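You operate a simulated robot arm through the tools that you are given. There is no shell and no other tool.

You are at the controls of a simulated robot arm. One attempt, no reset.

TASK
Put the black plug into the blue socket and switch it on.
Fine: the socket was left on: switch it off and lift the white cloth that covers it on to the long belt before the plug goes in. Set down upright: white cloth.
Where things are to end (x, y in the base frame): white cloth within 60 mm of [510, 300].

It is judged by the outcome, as a careful person would: the job done as asked, and still so three seconds after it is handed in. It fails if anything else is knocked over, pushed out of place, dropped, spilled or broken. Lids that push on must go on centred and level and be pressed home; caps that screw on are set level and turned clockwise until they are tight. Flat cloth is picked up by pressing the open fingertips on it (5 to 10 N) and closing them slowly along it; thin cloth reads only 2 to 8 mm in the jaws.

THE ROBOT
A 6-joint arm with a two-finger parallel gripper, fixed in place. Base frame: the origin is on the floor under the middle of its stand, x ahead of it, y to its left, z up. Readings come in mm, rad, newtons and seconds.
With the tool pointing down near the work surface it reaches from about 200 to 640 mm from the base axis. Its first joint turns from -1.152 to 1.152 rad. Payload 2.7 kg.
The TCP is the grasp point between the finger pads, 23 mm short of the fingertips. In the tool frame z runs along the fingers and y along their closing line. The gripper opens to 94 mm. The fingers are 38 mm wide and 10 mm thick; the gripper's body (54 by 96 mm) begins 39 mm behind the TCP.
Orientation is that of the tool frame in the base frame, as [roll, pitch, yaw] about the fixed x, y, z axes, in that order (R = Rz(yaw) Ry(pitch) Rx(roll)). With the fingers straight down and closing along the base's y, the tool's x points along the base's -x, its y along +y and its z along -z.

THE INTERFACE
- The arm moves only by the tool play_rows. Its argument "rows" is a list of rows, each an object (a shift or turn left out is 0, a gripper value left out holds the last) with "dp": the shift along the tool's x, y, z in mm, a list of three; "dr": the turn, a rotation vector about the tool's x, y, z in rad, a list of three. In form: [{"dp": [x, y, z], "dr": [wx, wy, wz]}, ...]. A call has 1 to 20 rows; each row shifts and turns the commanded pose from where the row before left it, along the tool's axes as they then stand. "fingers" is the finger opening in mm, from 0 to 94, set as the call begins (left out, the last holds). Rows are played at 5 a second. More than 50 mm and 0.15 rad between two rows, or a gripper value outside its range, and nothing of the call is played. Where a pose cannot be reached the arm comes as near as it can. A force on the tool above 40 N (or 10 N above the force at the start of the call, whichever is more), or a blocked arm, ends the call early, and 0.2 s more pass. Each finger travels about 45 mm/s and halts on what it meets, pressing with about 24 N; the grip force reading is that of the motor and also rises with nothing between the fingers. The clock runs only during rows and for 0.2 s after the last one: add rows that do not move to give the fingers time. The reply holds the time, the measured pose of the TCP, the force on the tool along the base axes, the opening and the grip force, in the units named above and with some noise, with the torque about the TCP (base axes, N m) and any sound that the robot's microphone picked up, and new pictures: "show" is both (left out), scene, wrist or none.
- Cameras (640 x 400 px; columns grow to the right, rows downward): "scene" is fixed at [65.2, -426.4, 1399.3]; the picture's right is [0.85, -0.53, 0.00], its down [-0.33, -0.53, -0.78] and it looks along [0.41, 0.67, -0.62] (base axes); focal length 321 px, centre (320, 200). "wrist" rides on the gripper at [86, 16, -75] in the tool frame; the picture's right is [-0.18, 0.98, 0.00], its down [-0.58, -0.11, -0.81] and it looks along [-0.79, -0.15, 0.59] (tool axes); focal length 243 px, centre (320, 200). There is no depth. A picture from a camera that has moved, and an enlarged one, comes with that camera's place and axes in the base frame and with its lens.
- inspect(camera, box): a new picture of the part [left, top, right, bottom] of that camera's present view, enlarged. The clock stands still meanwhile.
- close_job(): hands the job in; it is judged then, once.

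Nothing tells you positions but the pictures and the camera data. Unless the task says otherwise, let go and move clear before handing in.

The tools are called after "Call:" as name(argument=value, ...) on one line, values as JSON. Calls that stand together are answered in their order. play_rows: Moves the arm, as the interface text tells. Its arguments: {"type":"object","properties":{"rows":{"type":"array","items":{"type":"object","properties":{"dp":{"type":"array","items":{"type":"number"}},"dr":{"type":"array","items":{"type":"number"}}}}},"fingers":{"type":"number"},"show":{"type":"string","enum":["both","scene","wrist","none"]}},"required":["rows"]} The other tools are called the same way: inspect (camera, box) takes an enlarged picture of a part of a camera's view; close_job () hands the job in.

At the start:

```text
time_s: 0.0
position: [329.4, 10.2, 1011.8]
orientation: [3.141, -0.002, 3.141]
contact_force: [-0.8, 1.1, 0.4]
moment: [-0.01, 0.03, 0.02]
gripper_width: 94.0
gripper_force: 0.1
```

scene: 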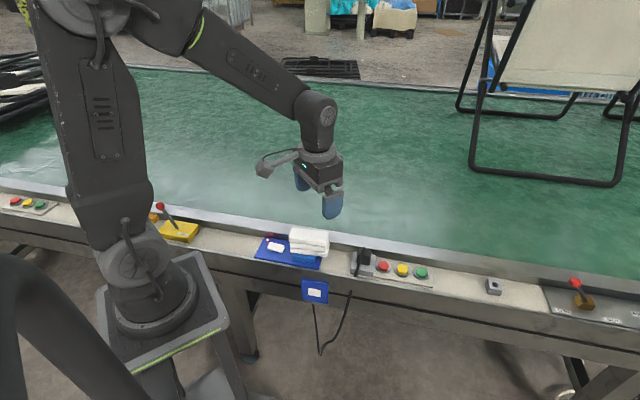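
wrist: 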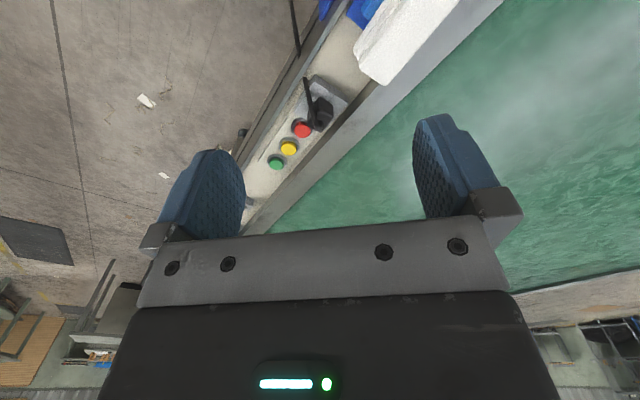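

I see a conveyor with a side rail carrying a blue socket plate, a folded white cloth on top of it, and a black plug with a cable near the red/yellow/green buttons. I will look closer before moving anything.

Call:
inspect(camera="scene", box=[230, 210, 390, 310])

Call:
inspect(camera="scene", box=[270, 215, 350, 275])

Call:
inspect(camera="scene", box=[340, 235, 440, 295])

Call:
inspect(camera="wrist", box=[230, 0, 510, 200])

```text
4.00 times, centred on (310, 260) of scene
camera zoom: at [65.2, -426.4, 1399.3], right [0.85, -0.53, 0.0], down [-0.33, -0.53, -0.78], along [0.41, 0.67, -0.62], focal length 1285 px, centre (360, -40)
```

zoom: 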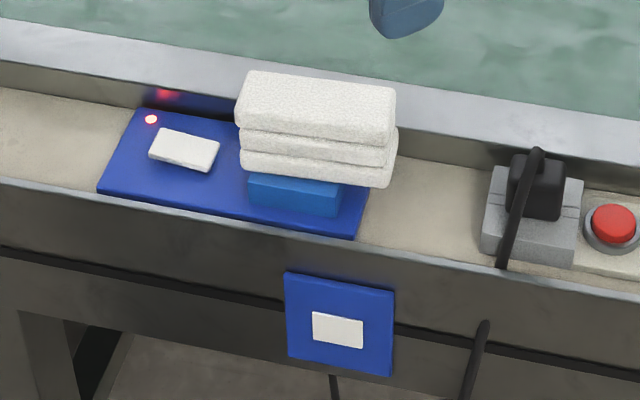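

```text
6.67 times, centred on (310, 245) of scene
camera zoom: at [65.2, -426.4, 1399.3], right [0.85, -0.53, 0.0], down [-0.33, -0.53, -0.78], along [0.41, 0.67, -0.62], focal length 2142 px, centre (387, -100)
```

zoom: 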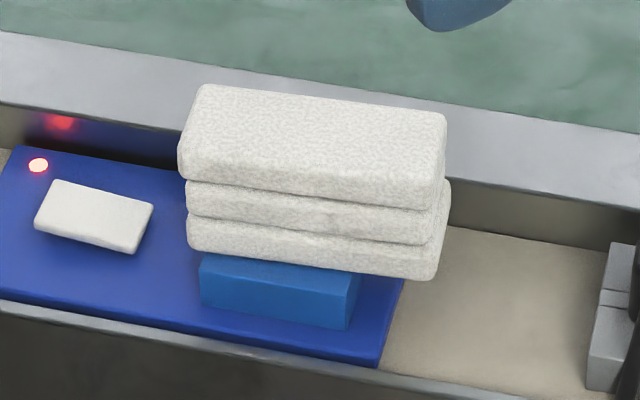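

```text
6.40 times, centred on (390, 265) of scene
camera zoom: at [65.2, -426.4, 1399.3], right [0.85, -0.53, 0.0], down [-0.33, -0.53, -0.78], along [0.41, 0.67, -0.62], focal length 2057 px, centre (-128, -216)
```

zoom: 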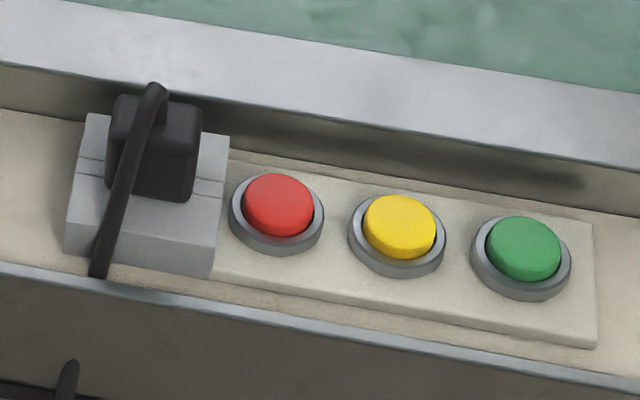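

```text
2.00 times, centred on (370, 100) of wrist
camera zoom: at [242.8, 26.7, 1086.1], right [0.18, 0.98, 0.0], down [0.58, -0.11, 0.81], along [0.79, -0.15, -0.59], focal length 485 px, centre (220, 400)
```

zoom: 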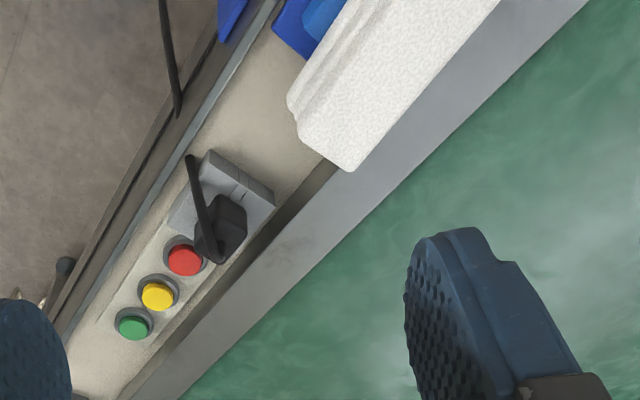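

The red LED beside the white switch on the blue plate is lit, and the folded cloth (about 103 x 50 mm, top near z 806) sits on the lighter blue socket block near (355, 90). The plug is parked in a grey holder left of the red button, and the rail runs along (1, -1). I'll bring the wrist camera over the socket for a closer look.

Call:
play_rows(rows=[{"dr": [0, 0, 0.131]}, {"dr": [0, 0, 0.131]}, {"dr": [0, 0, 0.131]}, {"dr": [0, 0, 0.131]}, {"dr": [0, 0, 0.131]}, {"dr": [0, 0, 0.1304]}, {"dp": [15, 20, 15]}, {"dp": [15, 24, 20]}, {"dp": [15, 24, 20]}, {"dp": [0, 0, 7]}, {}], fingers=94)

```text
time_s: 2.4
position: [344.9, 89.9, 947.7]
orientation: [-3.14, -0.001, 2.356]
contact_force: [0.0, 0.8, 0.6]
moment: [-0.01, 0.01, 0.04]
gripper_width: 93.8
gripper_force: 0.0
camera wrist: at [296.3, 164.1, 1023.2], right [0.83, 0.56, 0.0], down [0.33, -0.49, 0.81], along [0.45, -0.67, -0.59], focal length 243 px, centre (320, 200)
```

scene: 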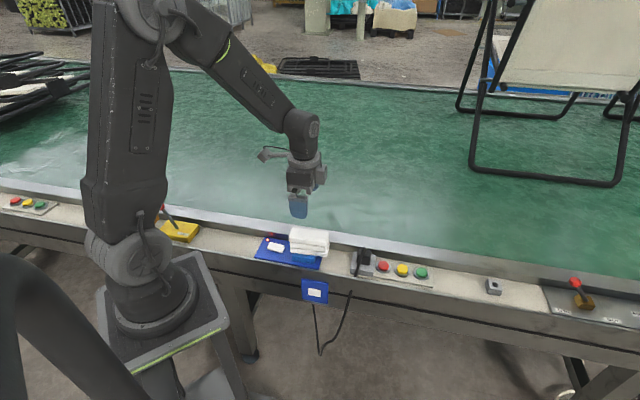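
wrist: 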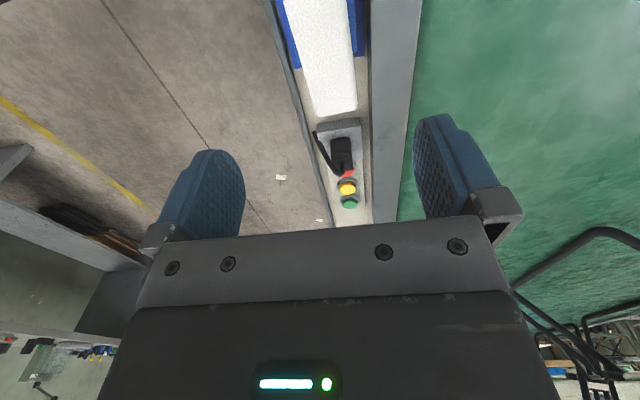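

The wrist camera now looks along the rail over the cloth toward the parked plug. I'll enlarge it.

Call:
inspect(camera="wrist", box=[240, 0, 432, 120])

Call:
inspect(camera="wrist", box=[290, 110, 410, 220])

Call:
inspect(camera="scene", box=[240, 220, 340, 300])

```text
3.33 times, centred on (336, 60) of wrist
camera zoom: at [296.3, 164.1, 1023.2], right [0.83, 0.56, 0.0], down [0.33, -0.49, 0.81], along [0.45, -0.67, -0.59], focal length 809 px, centre (267, 667)
```

zoom: 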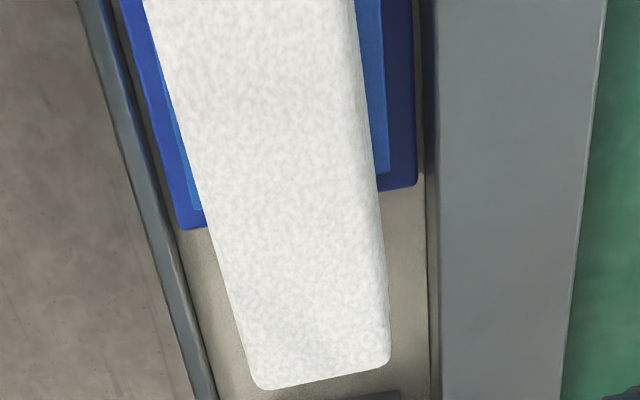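

```text
3.64 times, centred on (350, 165) of wrist
camera zoom: at [296.3, 164.1, 1023.2], right [0.83, 0.56, 0.0], down [0.33, -0.49, 0.81], along [0.45, -0.67, -0.59], focal length 882 px, centre (211, 327)
```

zoom: 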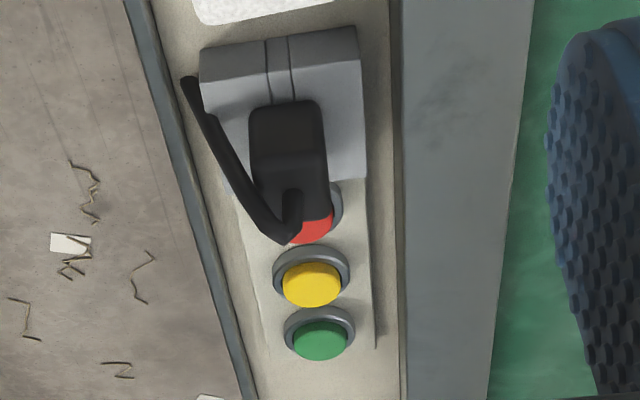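

```text
5.00 times, centred on (290, 260) of scene
camera zoom: at [65.2, -426.3, 1399.3], right [0.85, -0.53, 0.0], down [-0.33, -0.53, -0.78], along [0.41, 0.67, -0.62], focal length 1607 px, centre (470, -100)
```

zoom: 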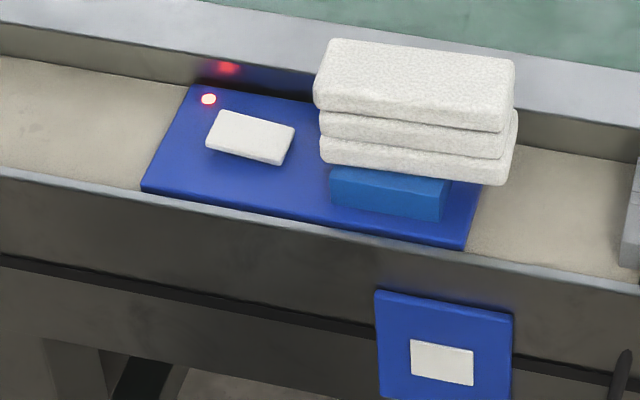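

The rail top is near z 735, the button tops near 751, and the plug body stands upright at about (455, -14) with its top near 792 and its cable leaving forward. The switch is near (286, 156). I'll move above it for a close view of the rocker before I press it.

Call:
play_rows(rows=[{"dp": [40, 0, 15]}, {"dp": [45, 5, 20]}, {"dp": [40, 0, 20]}, {"dp": [0, 0, 5]}, {}])

Call:
inspect(camera="wrist", box=[240, 0, 432, 120])

Call:
inspect(camera="wrist", box=[280, 40, 400, 120])

```text
time_s: 3.6
position: [260.4, 183.3, 888.7]
orientation: [3.141, 0.0, 2.357]
contact_force: [-0.1, -0.3, 0.3]
moment: [-0.01, 0.01, 0.03]
gripper_width: 94.2
gripper_force: 0.1
camera wrist: at [211.7, 256.0, 963.9], right [0.83, 0.56, 0.0], down [0.33, -0.49, 0.81], along [0.46, -0.67, -0.59], focal length 243 px, centre (320, 200)
```

scene: 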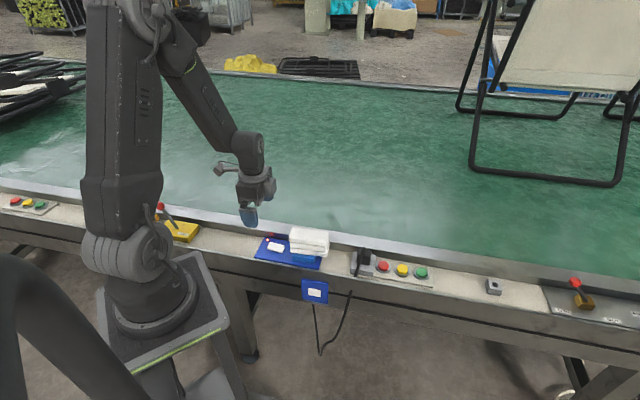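
wrist: 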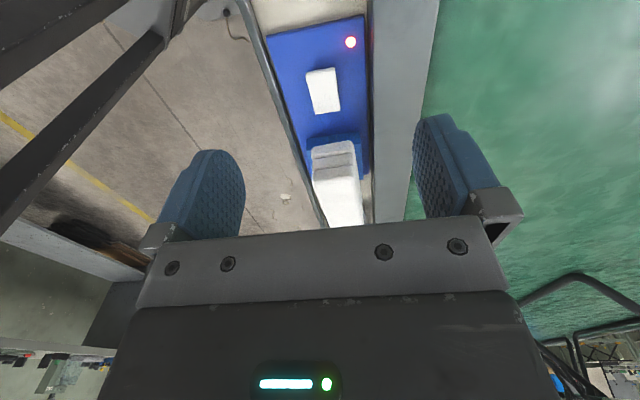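

```text
3.33 times, centred on (336, 60) of wrist
camera zoom: at [211.7, 256.0, 963.9], right [0.83, 0.56, 0.0], down [0.33, -0.49, 0.81], along [0.46, -0.67, -0.59], focal length 809 px, centre (267, 667)
```

zoom: 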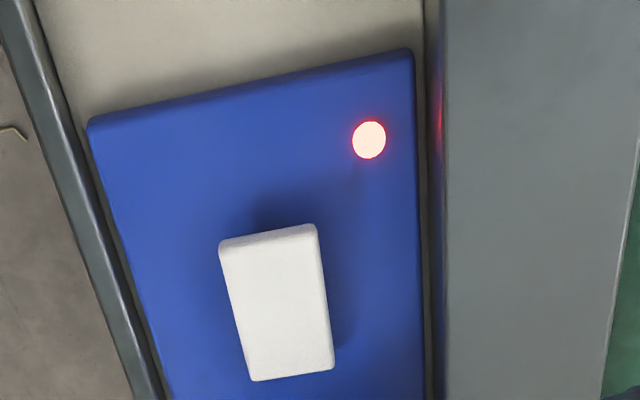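

```text
5.00 times, centred on (340, 80) of wrist
camera zoom: at [211.7, 256.0, 963.9], right [0.83, 0.56, 0.0], down [0.33, -0.49, 0.81], along [0.46, -0.67, -0.59], focal length 1213 px, centre (220, 800)
```

zoom: 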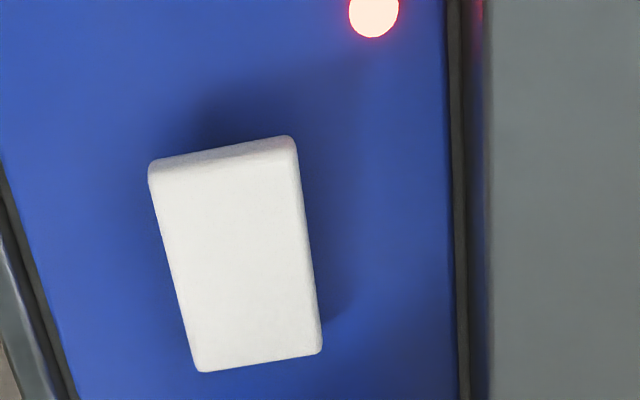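

The rocker's left end, away from the cloth, looks raised, judging by its shadow. I'll zoom further in both cameras to confirm which end is up.

Call:
inspect(camera="scene", box=[262, 232, 294, 256])

Call:
inspect(camera="wrist", box=[300, 55, 350, 120])

Call:
inspect(camera="wrist", box=[300, 120, 380, 240])

```text
16.00 times, centred on (278, 244) of scene
camera zoom: at [65.2, -426.3, 1399.3], right [0.85, -0.53, 0.0], down [-0.33, -0.53, -0.78], along [0.41, 0.67, -0.62], focal length 5142 px, centre (992, -504)
```

zoom: 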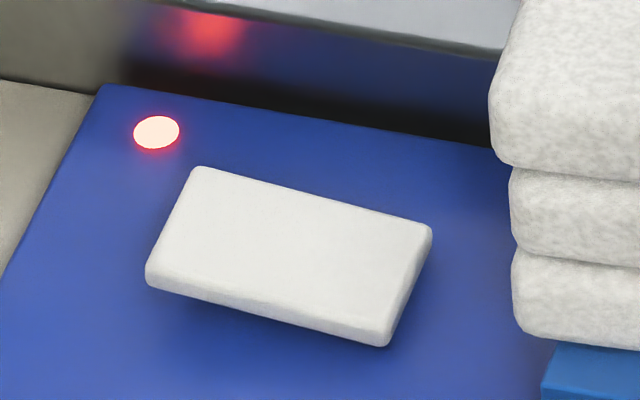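

```text
6.15 times, centred on (325, 88) of wrist
camera zoom: at [211.7, 256.0, 963.9], right [0.83, 0.56, 0.0], down [0.33, -0.49, 0.81], along [0.46, -0.67, -0.59], focal length 1493 px, centre (289, 892)
```

zoom: 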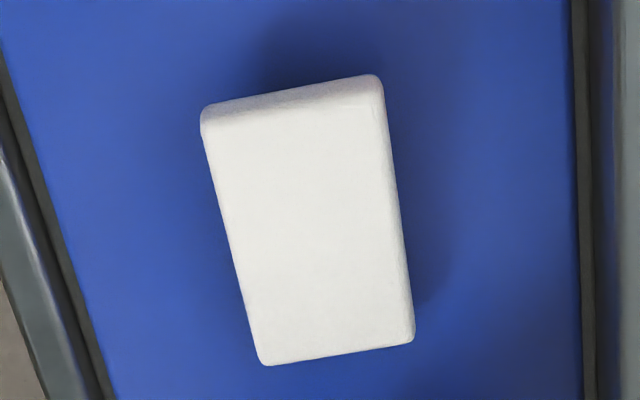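

```text
3.33 times, centred on (340, 180) of wrist
camera zoom: at [211.7, 256.0, 963.9], right [0.83, 0.56, 0.0], down [0.33, -0.49, 0.81], along [0.46, -0.67, -0.59], focal length 809 px, centre (253, 267)
```

zoom: 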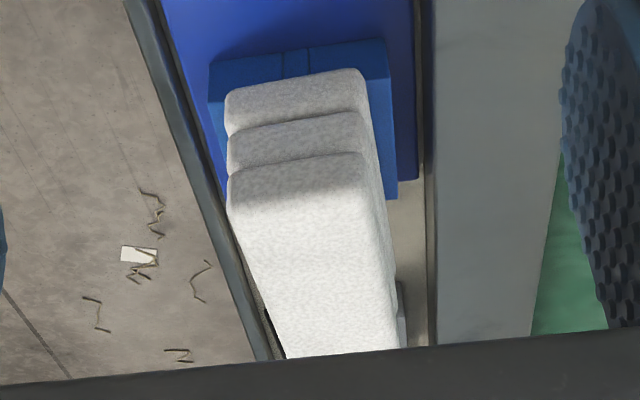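

The rocker's left end sits about 3 mm higher than its right end, so pressing the left end should switch it off. With the fingers closed, I'll come down over that end, about (265, 176), and stop just above contact.

Call:
play_rows(rows=[{"dp": [-4, -1, 20]}, {"dp": [-5, -1, 25]}, {"dp": [0, 0, 25]}, {"dp": [0, 0, 18]}, {}, {}], fingers=0)

Call:
inspect(camera="scene", box=[246, 216, 310, 264])

Call:
inspect(camera="wrist", box=[240, 60, 400, 220])

```text
time_s: 5.0
position: [267.0, 174.0, 801.4]
orientation: [-3.142, 0.001, 2.357]
contact_force: [0.2, -0.4, 0.5]
moment: [-0.02, 0.0, -0.01]
gripper_width: 0.0
gripper_force: 23.8
camera wrist: at [217.4, 246.6, 876.5], right [0.83, 0.56, 0.0], down [0.33, -0.49, 0.81], along [0.46, -0.67, -0.59], focal length 243 px, centre (320, 200)
```

scene: 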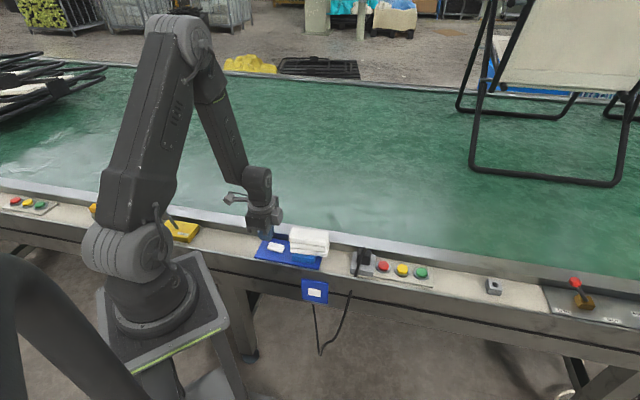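
wrist: 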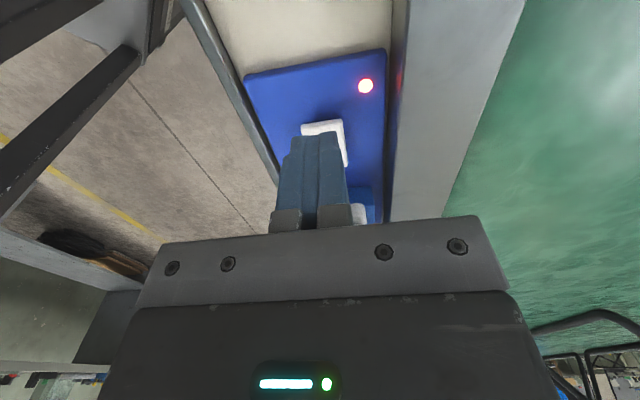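

```text
8.33 times, centred on (278, 240) of scene
camera zoom: at [65.2, -426.4, 1399.3], right [0.85, -0.53, 0.0], down [-0.33, -0.53, -0.78], along [0.41, 0.67, -0.62], focal length 2678 px, centre (670, -133)
```

zoom: 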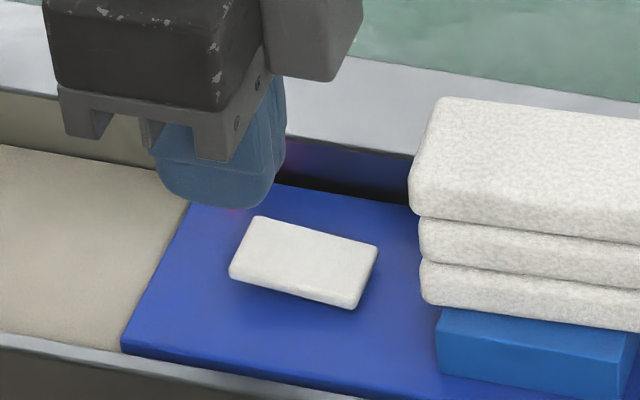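

```text
2.50 times, centred on (320, 140) of wrist
camera zoom: at [217.4, 246.6, 876.5], right [0.83, 0.56, 0.0], down [0.33, -0.49, 0.81], along [0.46, -0.67, -0.59], focal length 606 px, centre (320, 350)
```

zoom: 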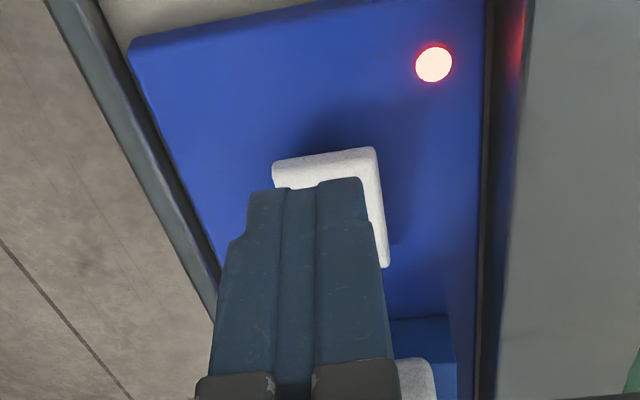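

The fingertips line up over the left half of the rocker, with the TCP at (267, 174). I'll lower in small steps and watch the force and the LED.

Call:
play_rows(rows=[{"dp": [0, 0, 10]}, {"dp": [0, 0, 10]}, {"dp": [0, 0, 3]}, {"dp": [0, 0, 1]}, {"dp": [0, 0, 1]}, {"dp": [0, 0, 1]}, {}], show="wrist")

Call:
inspect(camera="wrist", box=[240, 60, 400, 220])

```text
time_s: 6.6
position: [266.3, 174.3, 775.5]
orientation: [-3.141, 0.0, 2.356]
contact_force: [0.5, -0.3, -0.2]
moment: [0.0, -0.01, 0.0]
gripper_width: 0.0
gripper_force: 23.6
camera wrist: at [216.1, 247.2, 850.8], right [0.83, 0.56, 0.0], down [0.33, -0.49, 0.81], along [0.45, -0.67, -0.59], focal length 243 px, centre (320, 200)
```

wrist: 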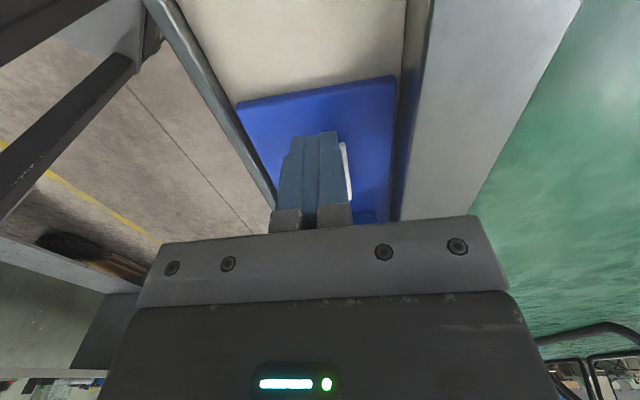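

```text
2.50 times, centred on (320, 140) of wrist
camera zoom: at [216.1, 247.2, 850.8], right [0.83, 0.56, 0.0], down [0.33, -0.49, 0.81], along [0.45, -0.67, -0.59], focal length 606 px, centre (320, 350)
```

zoom: 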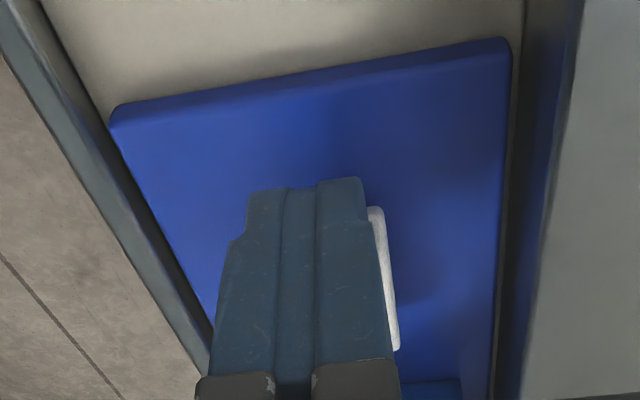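

The red LED no longer shows in the wrist view. I'll check from the scene camera and zoom on the LED spot.

Call:
inspect(camera="scene", box=[246, 216, 310, 264])

Call:
inspect(camera="wrist", box=[340, 80, 400, 140])

```text
8.33 times, centred on (278, 240) of scene
camera zoom: at [65.2, -426.4, 1399.3], right [0.85, -0.53, 0.0], down [-0.33, -0.53, -0.78], along [0.41, 0.67, -0.62], focal length 2678 px, centre (670, -133)
```

zoom: 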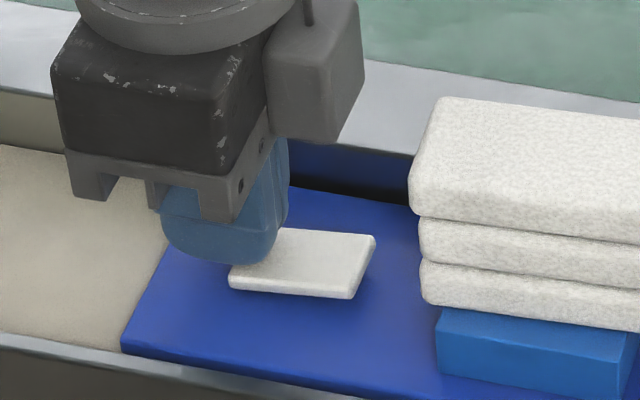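

```text
6.67 times, centred on (370, 110) of wrist
camera zoom: at [216.1, 247.2, 850.8], right [0.83, 0.56, 0.0], down [0.33, -0.49, 0.81], along [0.45, -0.67, -0.59], focal length 1618 px, centre (-13, 800)
```

zoom: 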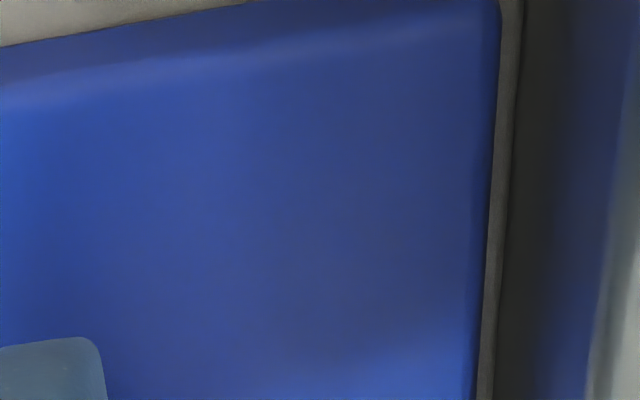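

The LED is off and the rocker has tipped: left end down, right end up. I'll back straight off, open the fingers, and look at the cloth and socket block to measure their heights.

Call:
play_rows(rows=[{"dp": [0, 0, -10]}, {"dp": [0, 0, -25]}, {"dp": [0, 0, -35]}, {"dp": [0, 0, -35]}, {}, {}], fingers=0)

Call:
inspect(camera="scene", box=[256, 220, 336, 280])

Call:
inspect(camera="wrist", box=[260, 30, 420, 130])

```text
time_s: 8.0
position: [265.2, 175.1, 879.4]
orientation: [-3.141, 0.0, 2.356]
contact_force: [-0.7, 0.0, 0.3]
moment: [0.02, 0.0, 0.0]
gripper_width: 0.0
gripper_force: 24.3
camera wrist: at [215.1, 248.3, 955.8], right [0.83, 0.56, 0.0], down [0.33, -0.49, 0.81], along [0.46, -0.67, -0.59], focal length 243 px, centre (320, 200)
```

scene: 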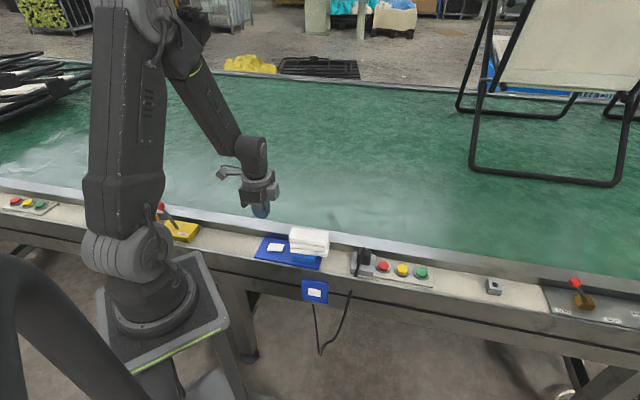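
wrist: 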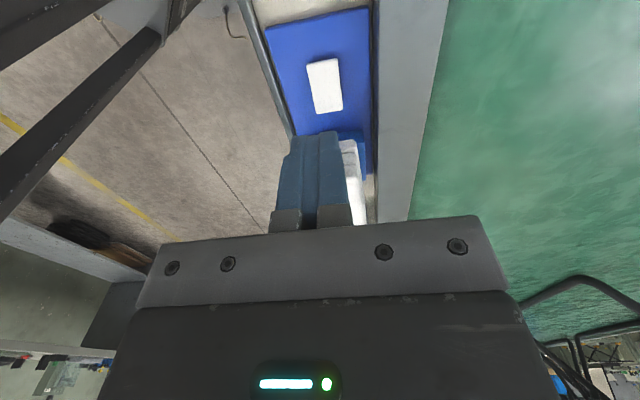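

```text
6.67 times, centred on (296, 250) of scene
camera zoom: at [65.2, -426.4, 1399.3], right [0.85, -0.53, 0.0], down [-0.33, -0.53, -0.78], along [0.41, 0.67, -0.62], focal length 2142 px, centre (480, -133)
```

zoom: 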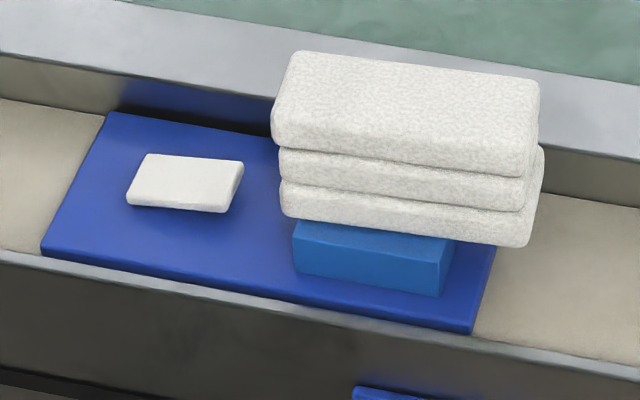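

```text
4.00 times, centred on (340, 80) of wrist
camera zoom: at [215.1, 248.3, 955.8], right [0.83, 0.56, 0.0], down [0.33, -0.49, 0.81], along [0.46, -0.67, -0.59], focal length 970 px, centre (240, 680)
```

zoom: 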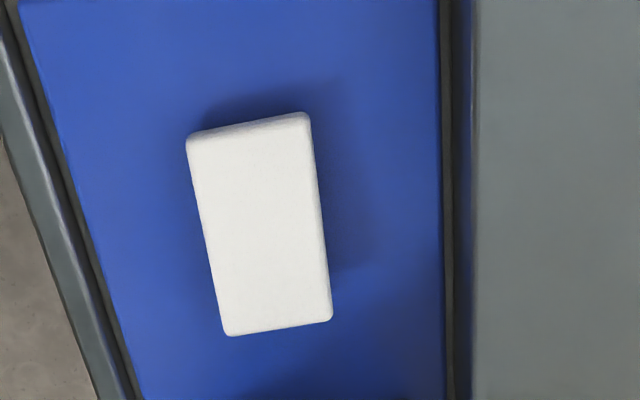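

The switch stayed off. I'll open the fingers and take two views of the cloth from different positions, to measure its edges and the belt's side wall before gripping it.

Call:
play_rows(rows=[{"dp": [0, 0, -10]}, {"dp": [0, 0, -10]}, {}, {}, {}, {}], fingers=94, show="wrist")

Call:
inspect(camera="wrist", box=[280, 90, 420, 230])

Call:
inspect(camera="scene", box=[236, 160, 316, 230])

```text
time_s: 9.4
position: [266.8, 176.6, 901.4]
orientation: [-3.141, -0.001, 2.357]
contact_force: [0.2, -0.2, -0.3]
moment: [0.01, 0.01, 0.0]
gripper_width: 93.8
gripper_force: 0.0
camera wrist: at [215.7, 248.3, 975.8], right [0.83, 0.56, 0.0], down [0.33, -0.49, 0.81], along [0.46, -0.67, -0.59], focal length 243 px, centre (320, 200)
```

wrist: 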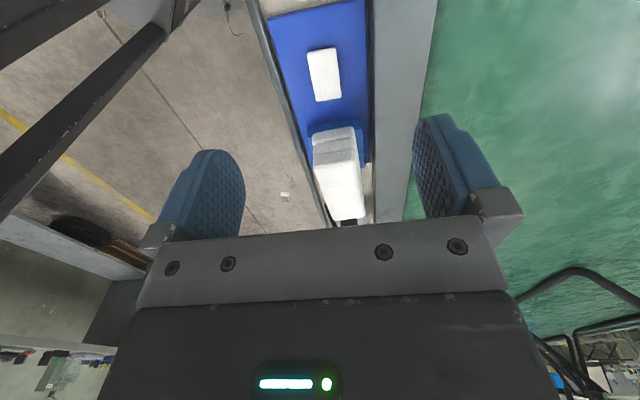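

```text
2.86 times, centred on (350, 160) of wrist
camera zoom: at [215.7, 248.3, 975.8], right [0.83, 0.56, 0.0], down [0.33, -0.49, 0.81], along [0.46, -0.67, -0.59], focal length 693 px, centre (234, 314)
```

zoom: 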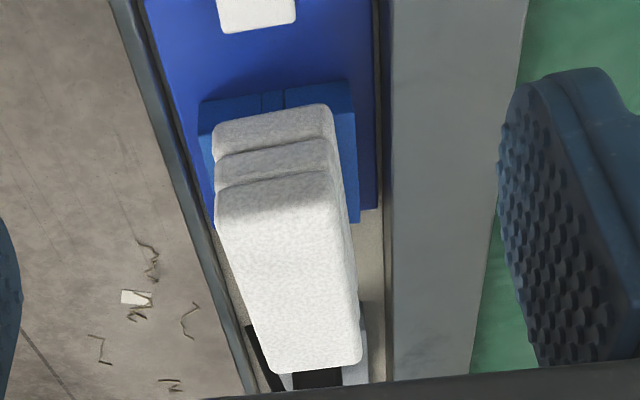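

```text
5.71 times, centred on (276, 195) of scene
camera zoom: at [65.2, -426.4, 1399.3], right [0.85, -0.53, 0.0], down [-0.33, -0.53, -0.78], along [0.41, 0.67, -0.62], focal length 1836 px, centre (571, 229)
```

zoom: 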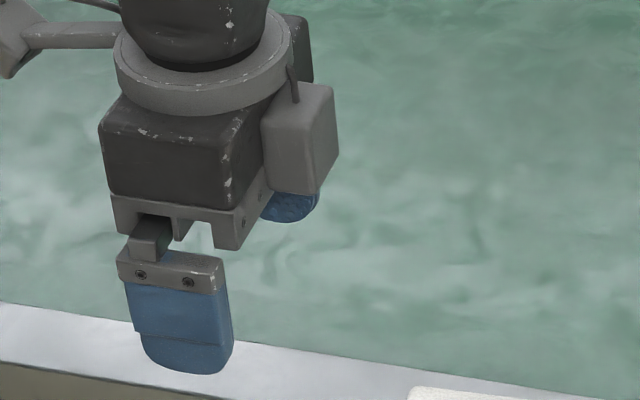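

My measurements: the cloth is about 105 x 42 mm, centred near (351, 92), spanning z 769 to 816. The block top and the belt's side wall are both near z 770. I'll move over the cloth with a 60 mm opening and check alignment before going down.

Call:
play_rows(rows=[{"dp": [-40, 0, 0]}, {"dp": [-40, 0, 0]}, {"dp": [-39.4, -0.3, 10]}, {"dp": [0, 0, 16]}, {}, {}], fingers=60)

Call:
inspect(camera="scene", box=[270, 190, 350, 270])

Call:
inspect(camera="wrist", box=[240, 0, 440, 220])

```text
time_s: 10.8
position: [349.4, 88.5, 875.7]
orientation: [3.141, -0.001, 2.356]
contact_force: [0.3, 0.3, 0.5]
moment: [-0.01, -0.01, -0.01]
gripper_width: 60.0
gripper_force: 0.0
camera wrist: at [300.1, 162.0, 950.6], right [0.83, 0.56, 0.0], down [0.33, -0.49, 0.81], along [0.46, -0.67, -0.59], focal length 243 px, centre (320, 200)
```

scene: 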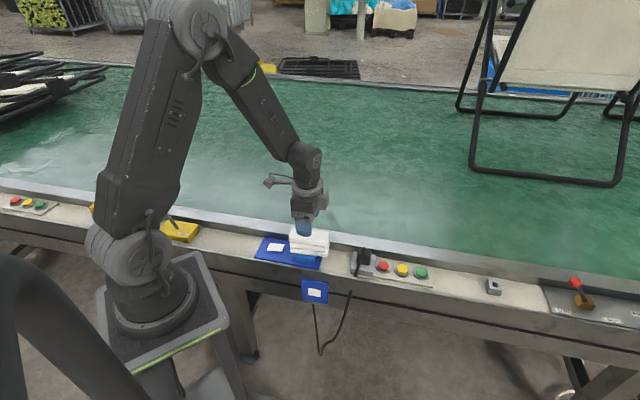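
wrist: 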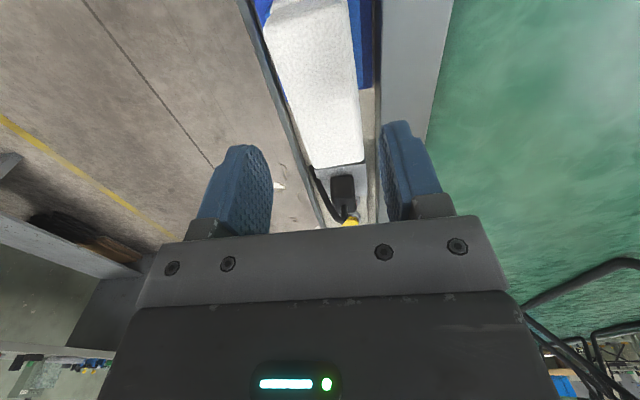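

```text
5.00 times, centred on (310, 230) of scene
camera zoom: at [65.2, -426.4, 1399.3], right [0.85, -0.53, 0.0], down [-0.33, -0.53, -0.78], along [0.41, 0.67, -0.62], focal length 1607 px, centre (370, 50)
```

zoom: 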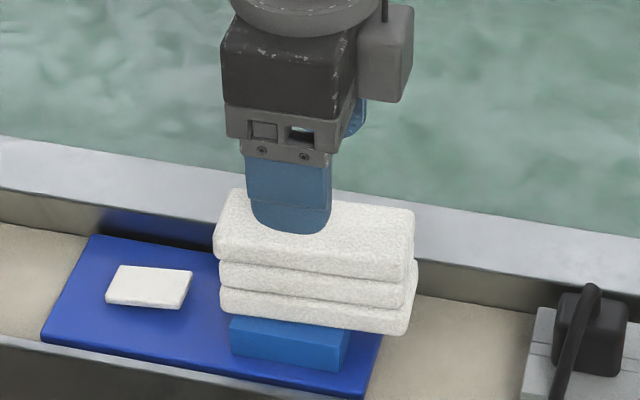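

```text
1.82 times, centred on (340, 110) of wrist
camera zoom: at [300.1, 162.0, 950.6], right [0.83, 0.56, 0.0], down [0.33, -0.49, 0.81], along [0.46, -0.67, -0.59], focal length 441 px, centre (284, 364)
```

zoom: 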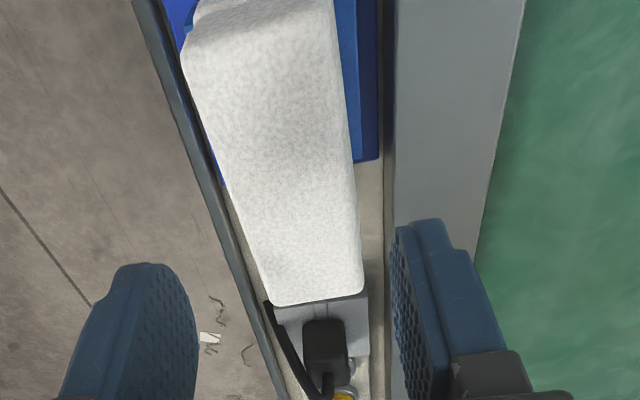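

The cloth's centreline is about 3.5 mm toward the belt from the TCP, so I'll correct that and lower to z 796, keeping the fingertips just above the block and wall. I won't close yet.

Call:
play_rows(rows=[{"dp": [-2, 3.5, 20]}, {"dp": [0, 0, 20]}, {"dp": [0, 0, 15]}, {"dp": [0, 0, 12]}, {"dp": [0, 0, 8]}, {"dp": [0, 0, 4]}, {}], fingers=62)

Call:
inspect(camera="scene", box=[270, 200, 350, 280])

Call:
inspect(camera="wrist", box=[220, 0, 440, 240])

```text
time_s: 12.4
position: [355.3, 90.1, 795.3]
orientation: [-3.14, 0.001, 2.356]
contact_force: [1.0, 0.4, 0.2]
moment: [0.0, -0.02, 0.05]
gripper_width: 62.3
gripper_force: 0.0
camera wrist: at [305.0, 163.9, 869.8], right [0.83, 0.56, 0.0], down [0.33, -0.49, 0.81], along [0.46, -0.67, -0.59], focal length 243 px, centre (320, 200)
```

scene: 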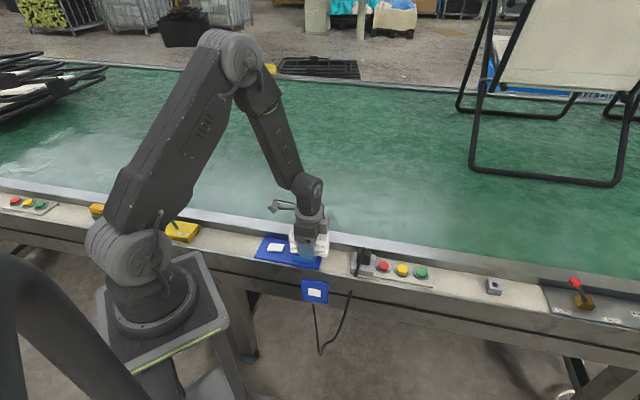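
wrist: 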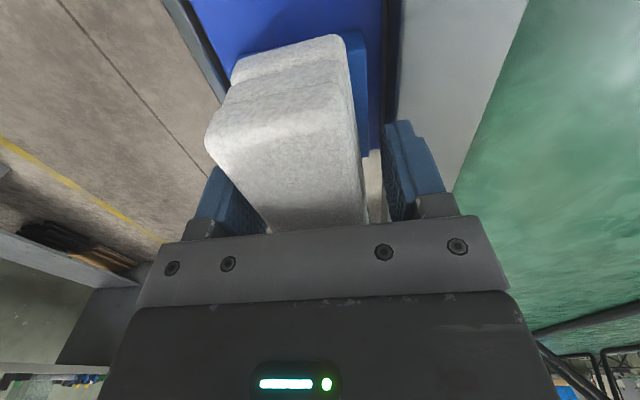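

```text
5.00 times, centred on (310, 240) of scene
camera zoom: at [65.2, -426.4, 1399.3], right [0.85, -0.53, 0.0], down [-0.33, -0.53, -0.78], along [0.41, 0.67, -0.62], focal length 1607 px, centre (370, 0)
```

zoom: 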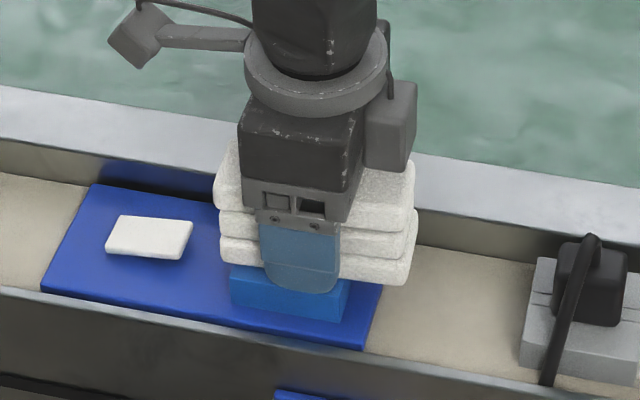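

```text
1.67 times, centred on (330, 120) of wrist
camera zoom: at [305.0, 163.9, 869.8], right [0.83, 0.56, 0.0], down [0.33, -0.49, 0.81], along [0.46, -0.67, -0.59], focal length 404 px, centre (303, 333)
```

zoom: 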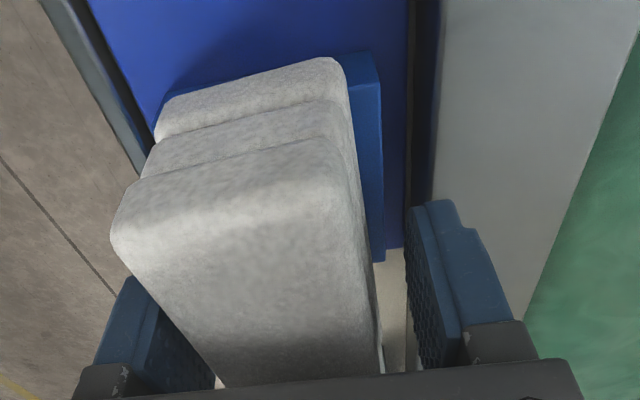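

The fingers straddle the cloth with clearance on both sides and no contact force. I'll close now and check the grip.

Call:
play_rows(rows=[{}, {}, {}, {}, {}, {}], fingers=20)

Call:
inspect(camera="wrist", box=[220, 0, 440, 240])

Call:
inspect(camera="scene", box=[270, 200, 350, 280])

```text
time_s: 13.8
position: [355.0, 92.5, 795.4]
orientation: [-3.141, 0.001, 2.356]
contact_force: [0.3, 0.2, 0.3]
moment: [-0.01, -0.02, 0.01]
gripper_width: 44.5
gripper_force: 24.1
camera wrist: at [304.9, 163.8, 869.9], right [0.83, 0.56, 0.0], down [0.33, -0.49, 0.81], along [0.46, -0.67, -0.59], focal length 243 px, centre (320, 200)
```

scene: 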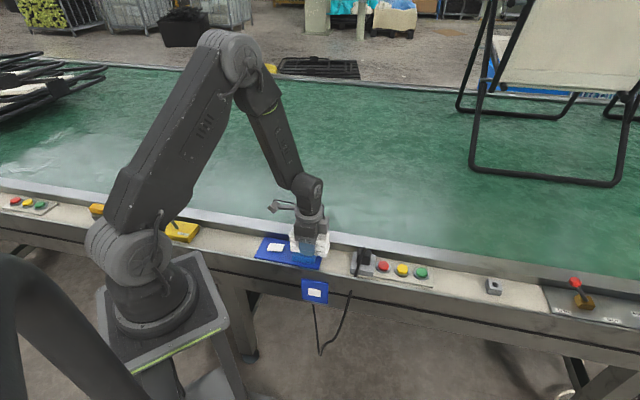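
wrist: 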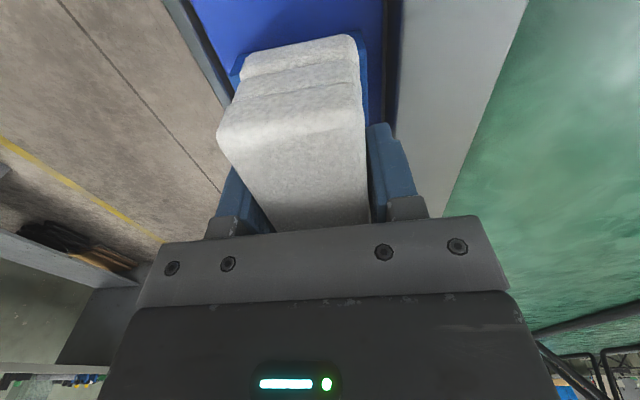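

```text
1.67 times, centred on (330, 120) of wrist
camera zoom: at [304.9, 163.8, 869.9], right [0.83, 0.56, 0.0], down [0.33, -0.49, 0.81], along [0.46, -0.67, -0.59], focal length 404 px, centre (303, 333)
```

zoom: 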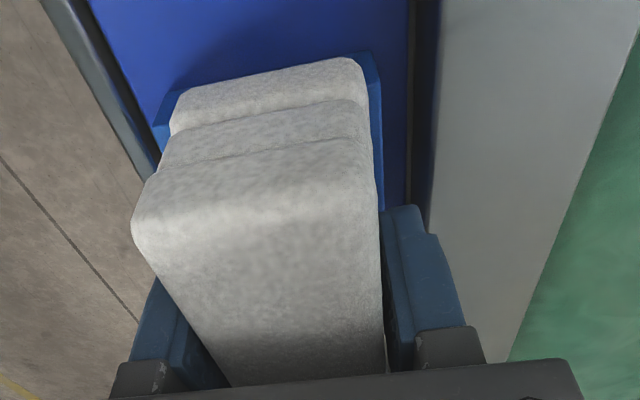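

```text
5.00 times, centred on (310, 240) of scene
camera zoom: at [65.2, -426.4, 1399.3], right [0.85, -0.53, 0.0], down [-0.33, -0.53, -0.78], along [0.41, 0.67, -0.62], focal length 1607 px, centre (370, 0)
```

zoom: 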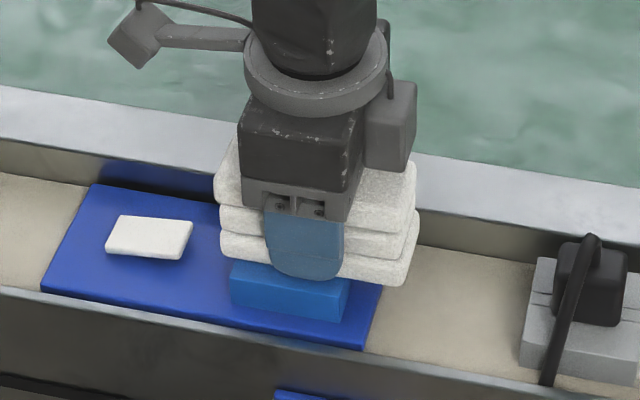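

The cloth is held at 44.5 mm with full grip force. I'll lift gently and check that it comes up whole.

Call:
play_rows(rows=[{"dp": [0, 0, -5]}, {"dp": [0, 0, -10]}, {"dp": [0, 0, -15]}, {"dp": [0, 0, -20]}, {"dp": [0, 0, -20]}, {}])

Call:
inspect(camera="scene", box=[270, 190, 350, 280])

```text
time_s: 15.2
position: [353.4, 89.7, 865.8]
orientation: [3.141, -0.001, 2.357]
contact_force: [0.3, 0.0, -0.3]
moment: [0.02, -0.02, -0.02]
gripper_width: 44.4
gripper_force: 23.8
camera wrist: at [303.6, 163.2, 939.9], right [0.83, 0.56, 0.0], down [0.33, -0.49, 0.81], along [0.45, -0.67, -0.59], focal length 243 px, centre (320, 200)
```

scene: 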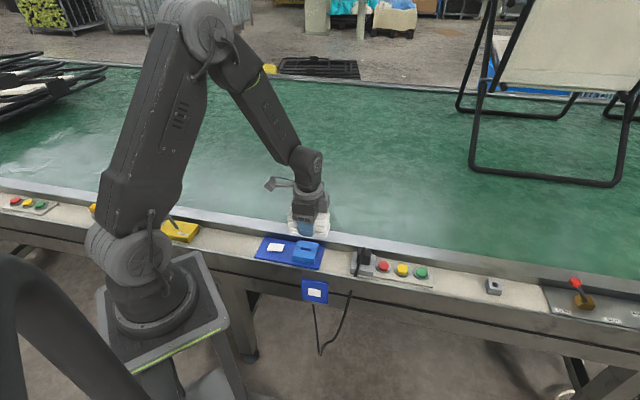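
wrist: 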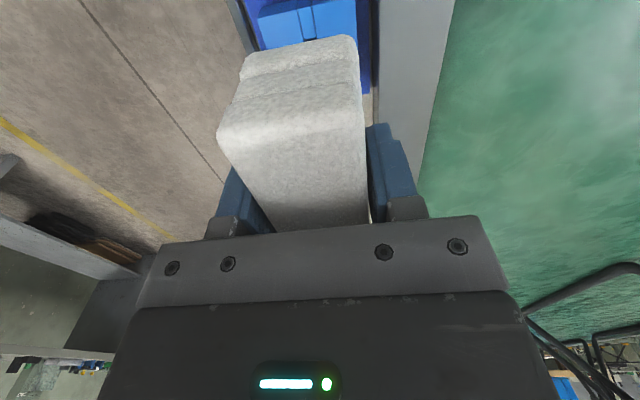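

```text
4.44 times, centred on (310, 235) of scene
camera zoom: at [65.2, -426.4, 1399.3], right [0.85, -0.53, 0.0], down [-0.33, -0.53, -0.78], along [0.41, 0.67, -0.62], focal length 1428 px, centre (364, 44)
```

zoom: 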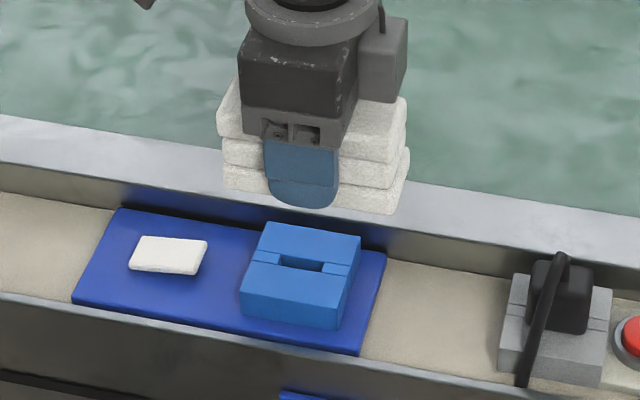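

The cloth came up whole, and the socket is uncovered: the blue block has a slot running along the rail. I'll carry the cloth level over the belt to (510, 300).

Call:
play_rows(rows=[{"dp": [2, 13, -5]}, {"dp": [4, 25, -5]}, {"dp": [4, 27, 0]}, {"dp": [4, 27, 0]}, {"dp": [4, 28, 0]}, {"dp": [4, 28, 0]}, {"dp": [4, 28, 0]}, {"dp": [4, 28, 0]}, {"dp": [4, 28, 0]}, {"dp": [3, 18, 0]}, {"dp": [1, 9, 0]}, {}, {}])

```text
time_s: 18.0
position: [509.4, 302.6, 875.7]
orientation: [3.141, 0.0, 2.357]
contact_force: [0.6, 0.5, -0.8]
moment: [0.02, -0.01, 0.0]
gripper_width: 44.6
gripper_force: 24.0
camera wrist: at [459.3, 375.7, 950.2], right [0.83, 0.56, 0.0], down [0.33, -0.49, 0.81], along [0.46, -0.67, -0.59], focal length 243 px, centre (320, 200)
```

scene: 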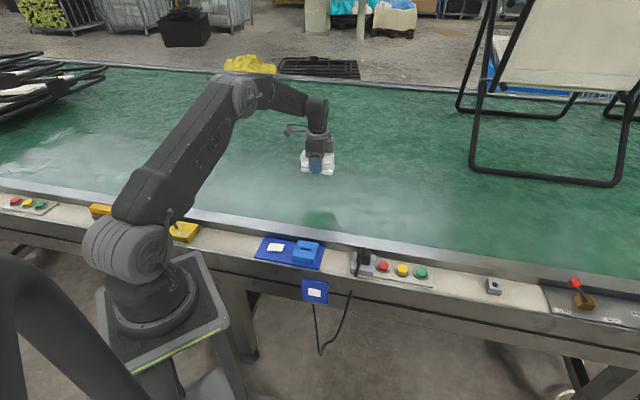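
wrist: 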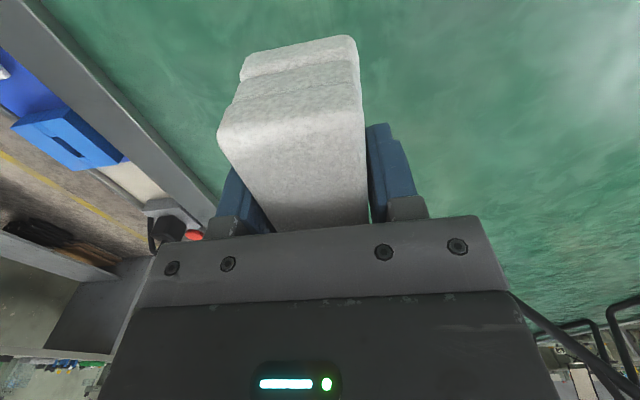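

The cloth is at (509, 303), held level over the belt. I'll lower it partway, then finish in small steps with force checks.

Call:
play_rows(rows=[{"dp": [0, 0, 15]}, {"dp": [0, 0, 20]}, {"dp": [0, 0, 18]}, {"dp": [0, 0, 9]}, {"dp": [0, 0, 4]}, {"dp": [0, 0, 2]}, {"dp": [0, 0, 2]}, {}], show="none")

Call:
inspect(camera="scene", box=[280, 130, 360, 190])

Call:
inspect(camera="wrist", box=[180, 0, 440, 220])

```text
time_s: 19.8
position: [510.1, 300.8, 804.1]
orientation: [-3.141, 0.0, 2.355]
contact_force: [-0.8, 0.9, 0.7]
moment: [0.01, 0.01, 0.02]
gripper_width: 44.4
gripper_force: 24.2
```

```text
6.67 times, centred on (320, 160) of scene
camera zoom: at [65.2, -426.3, 1399.3], right [0.85, -0.53, 0.0], down [-0.33, -0.53, -0.78], along [0.41, 0.67, -0.62], focal length 2142 px, centre (320, 467)
```

zoom: 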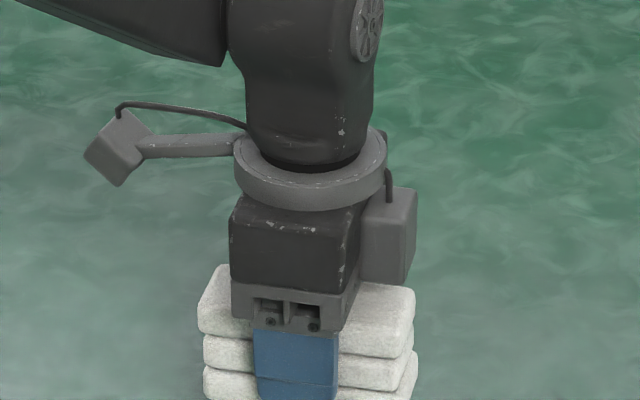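

```text
1.82 times, centred on (310, 110) of wrist
camera zoom: at [460.1, 373.5, 879.6], right [0.83, 0.56, 0.0], down [0.33, -0.49, 0.81], along [0.46, -0.67, -0.59], focal length 441 px, centre (338, 364)
```

zoom: 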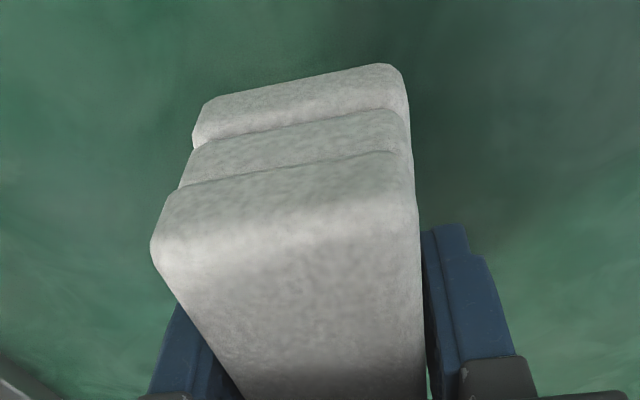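

No contact yet. I'll go on in 1.5 mm steps.

Call:
play_rows(rows=[{"dp": [0, 0, 1.5]}, {"dp": [0, 0, 1.5]}, {"dp": [0, 0, 1.5]}, {"dp": [0, 0, 1.5]}, {}], show="none")

```text
time_s: 21.0
position: [509.7, 300.2, 799.1]
orientation: [3.14, -0.001, 2.358]
contact_force: [0.1, 0.0, 0.6]
moment: [0.02, 0.01, -0.02]
gripper_width: 44.5
gripper_force: 23.6
```

Call:
play_rows(rows=[{"dp": [0, 0, 1]}, {"dp": [0, 0, 1]}, {}], show="none")

Call:
inspect(camera="scene", box=[290, 150, 350, 190])

```text
time_s: 21.8
position: [510.8, 300.0, 796.5]
orientation: [-3.141, -0.001, 2.356]
contact_force: [-0.2, 0.6, -0.9]
moment: [0.01, 0.0, -0.01]
gripper_width: 44.3
gripper_force: 24.4
```

```text
10.00 times, centred on (320, 170) of scene
camera zoom: at [65.2, -426.3, 1399.3], right [0.85, -0.53, 0.0], down [-0.33, -0.53, -0.78], along [0.41, 0.67, -0.62], focal length 3214 px, centre (320, 500)
```

zoom: 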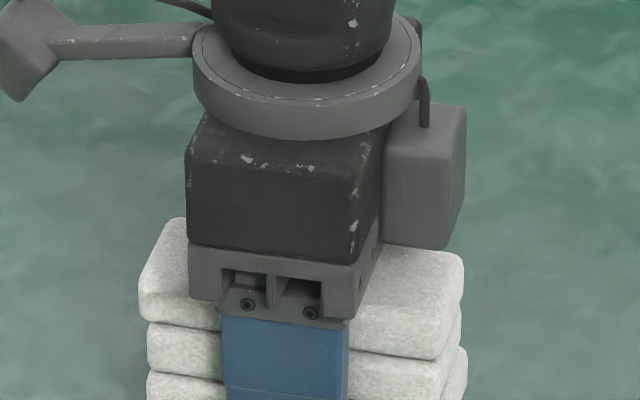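

Call:
play_rows(rows=[{"dp": [0, 0, 1]}, {"dp": [0, 0, 1]}, {"dp": [0, 0, 1]}, {}], show="none")

Call:
inspect(camera="scene", box=[285, 150, 365, 210])

```text
time_s: 22.8
position: [510.2, 300.4, 793.3]
orientation: [-3.141, 0.0, 2.357]
contact_force: [0.1, -0.1, 0.0]
moment: [0.01, 0.01, -0.02]
gripper_width: 44.4
gripper_force: 24.0
```

```text
6.67 times, centred on (325, 180) of scene
camera zoom: at [65.2, -426.3, 1399.3], right [0.85, -0.53, 0.0], down [-0.33, -0.53, -0.78], along [0.41, 0.67, -0.62], focal length 2142 px, centre (287, 333)
```

zoom: 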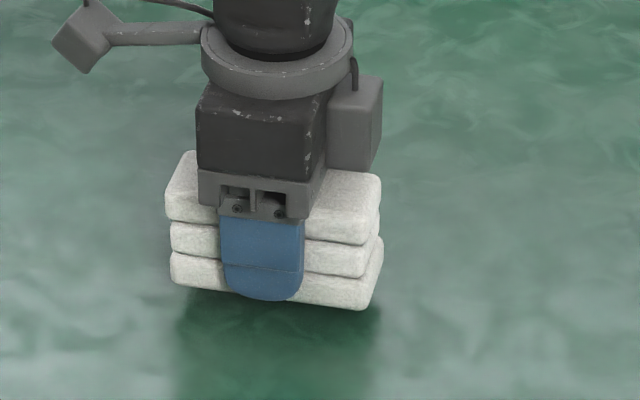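

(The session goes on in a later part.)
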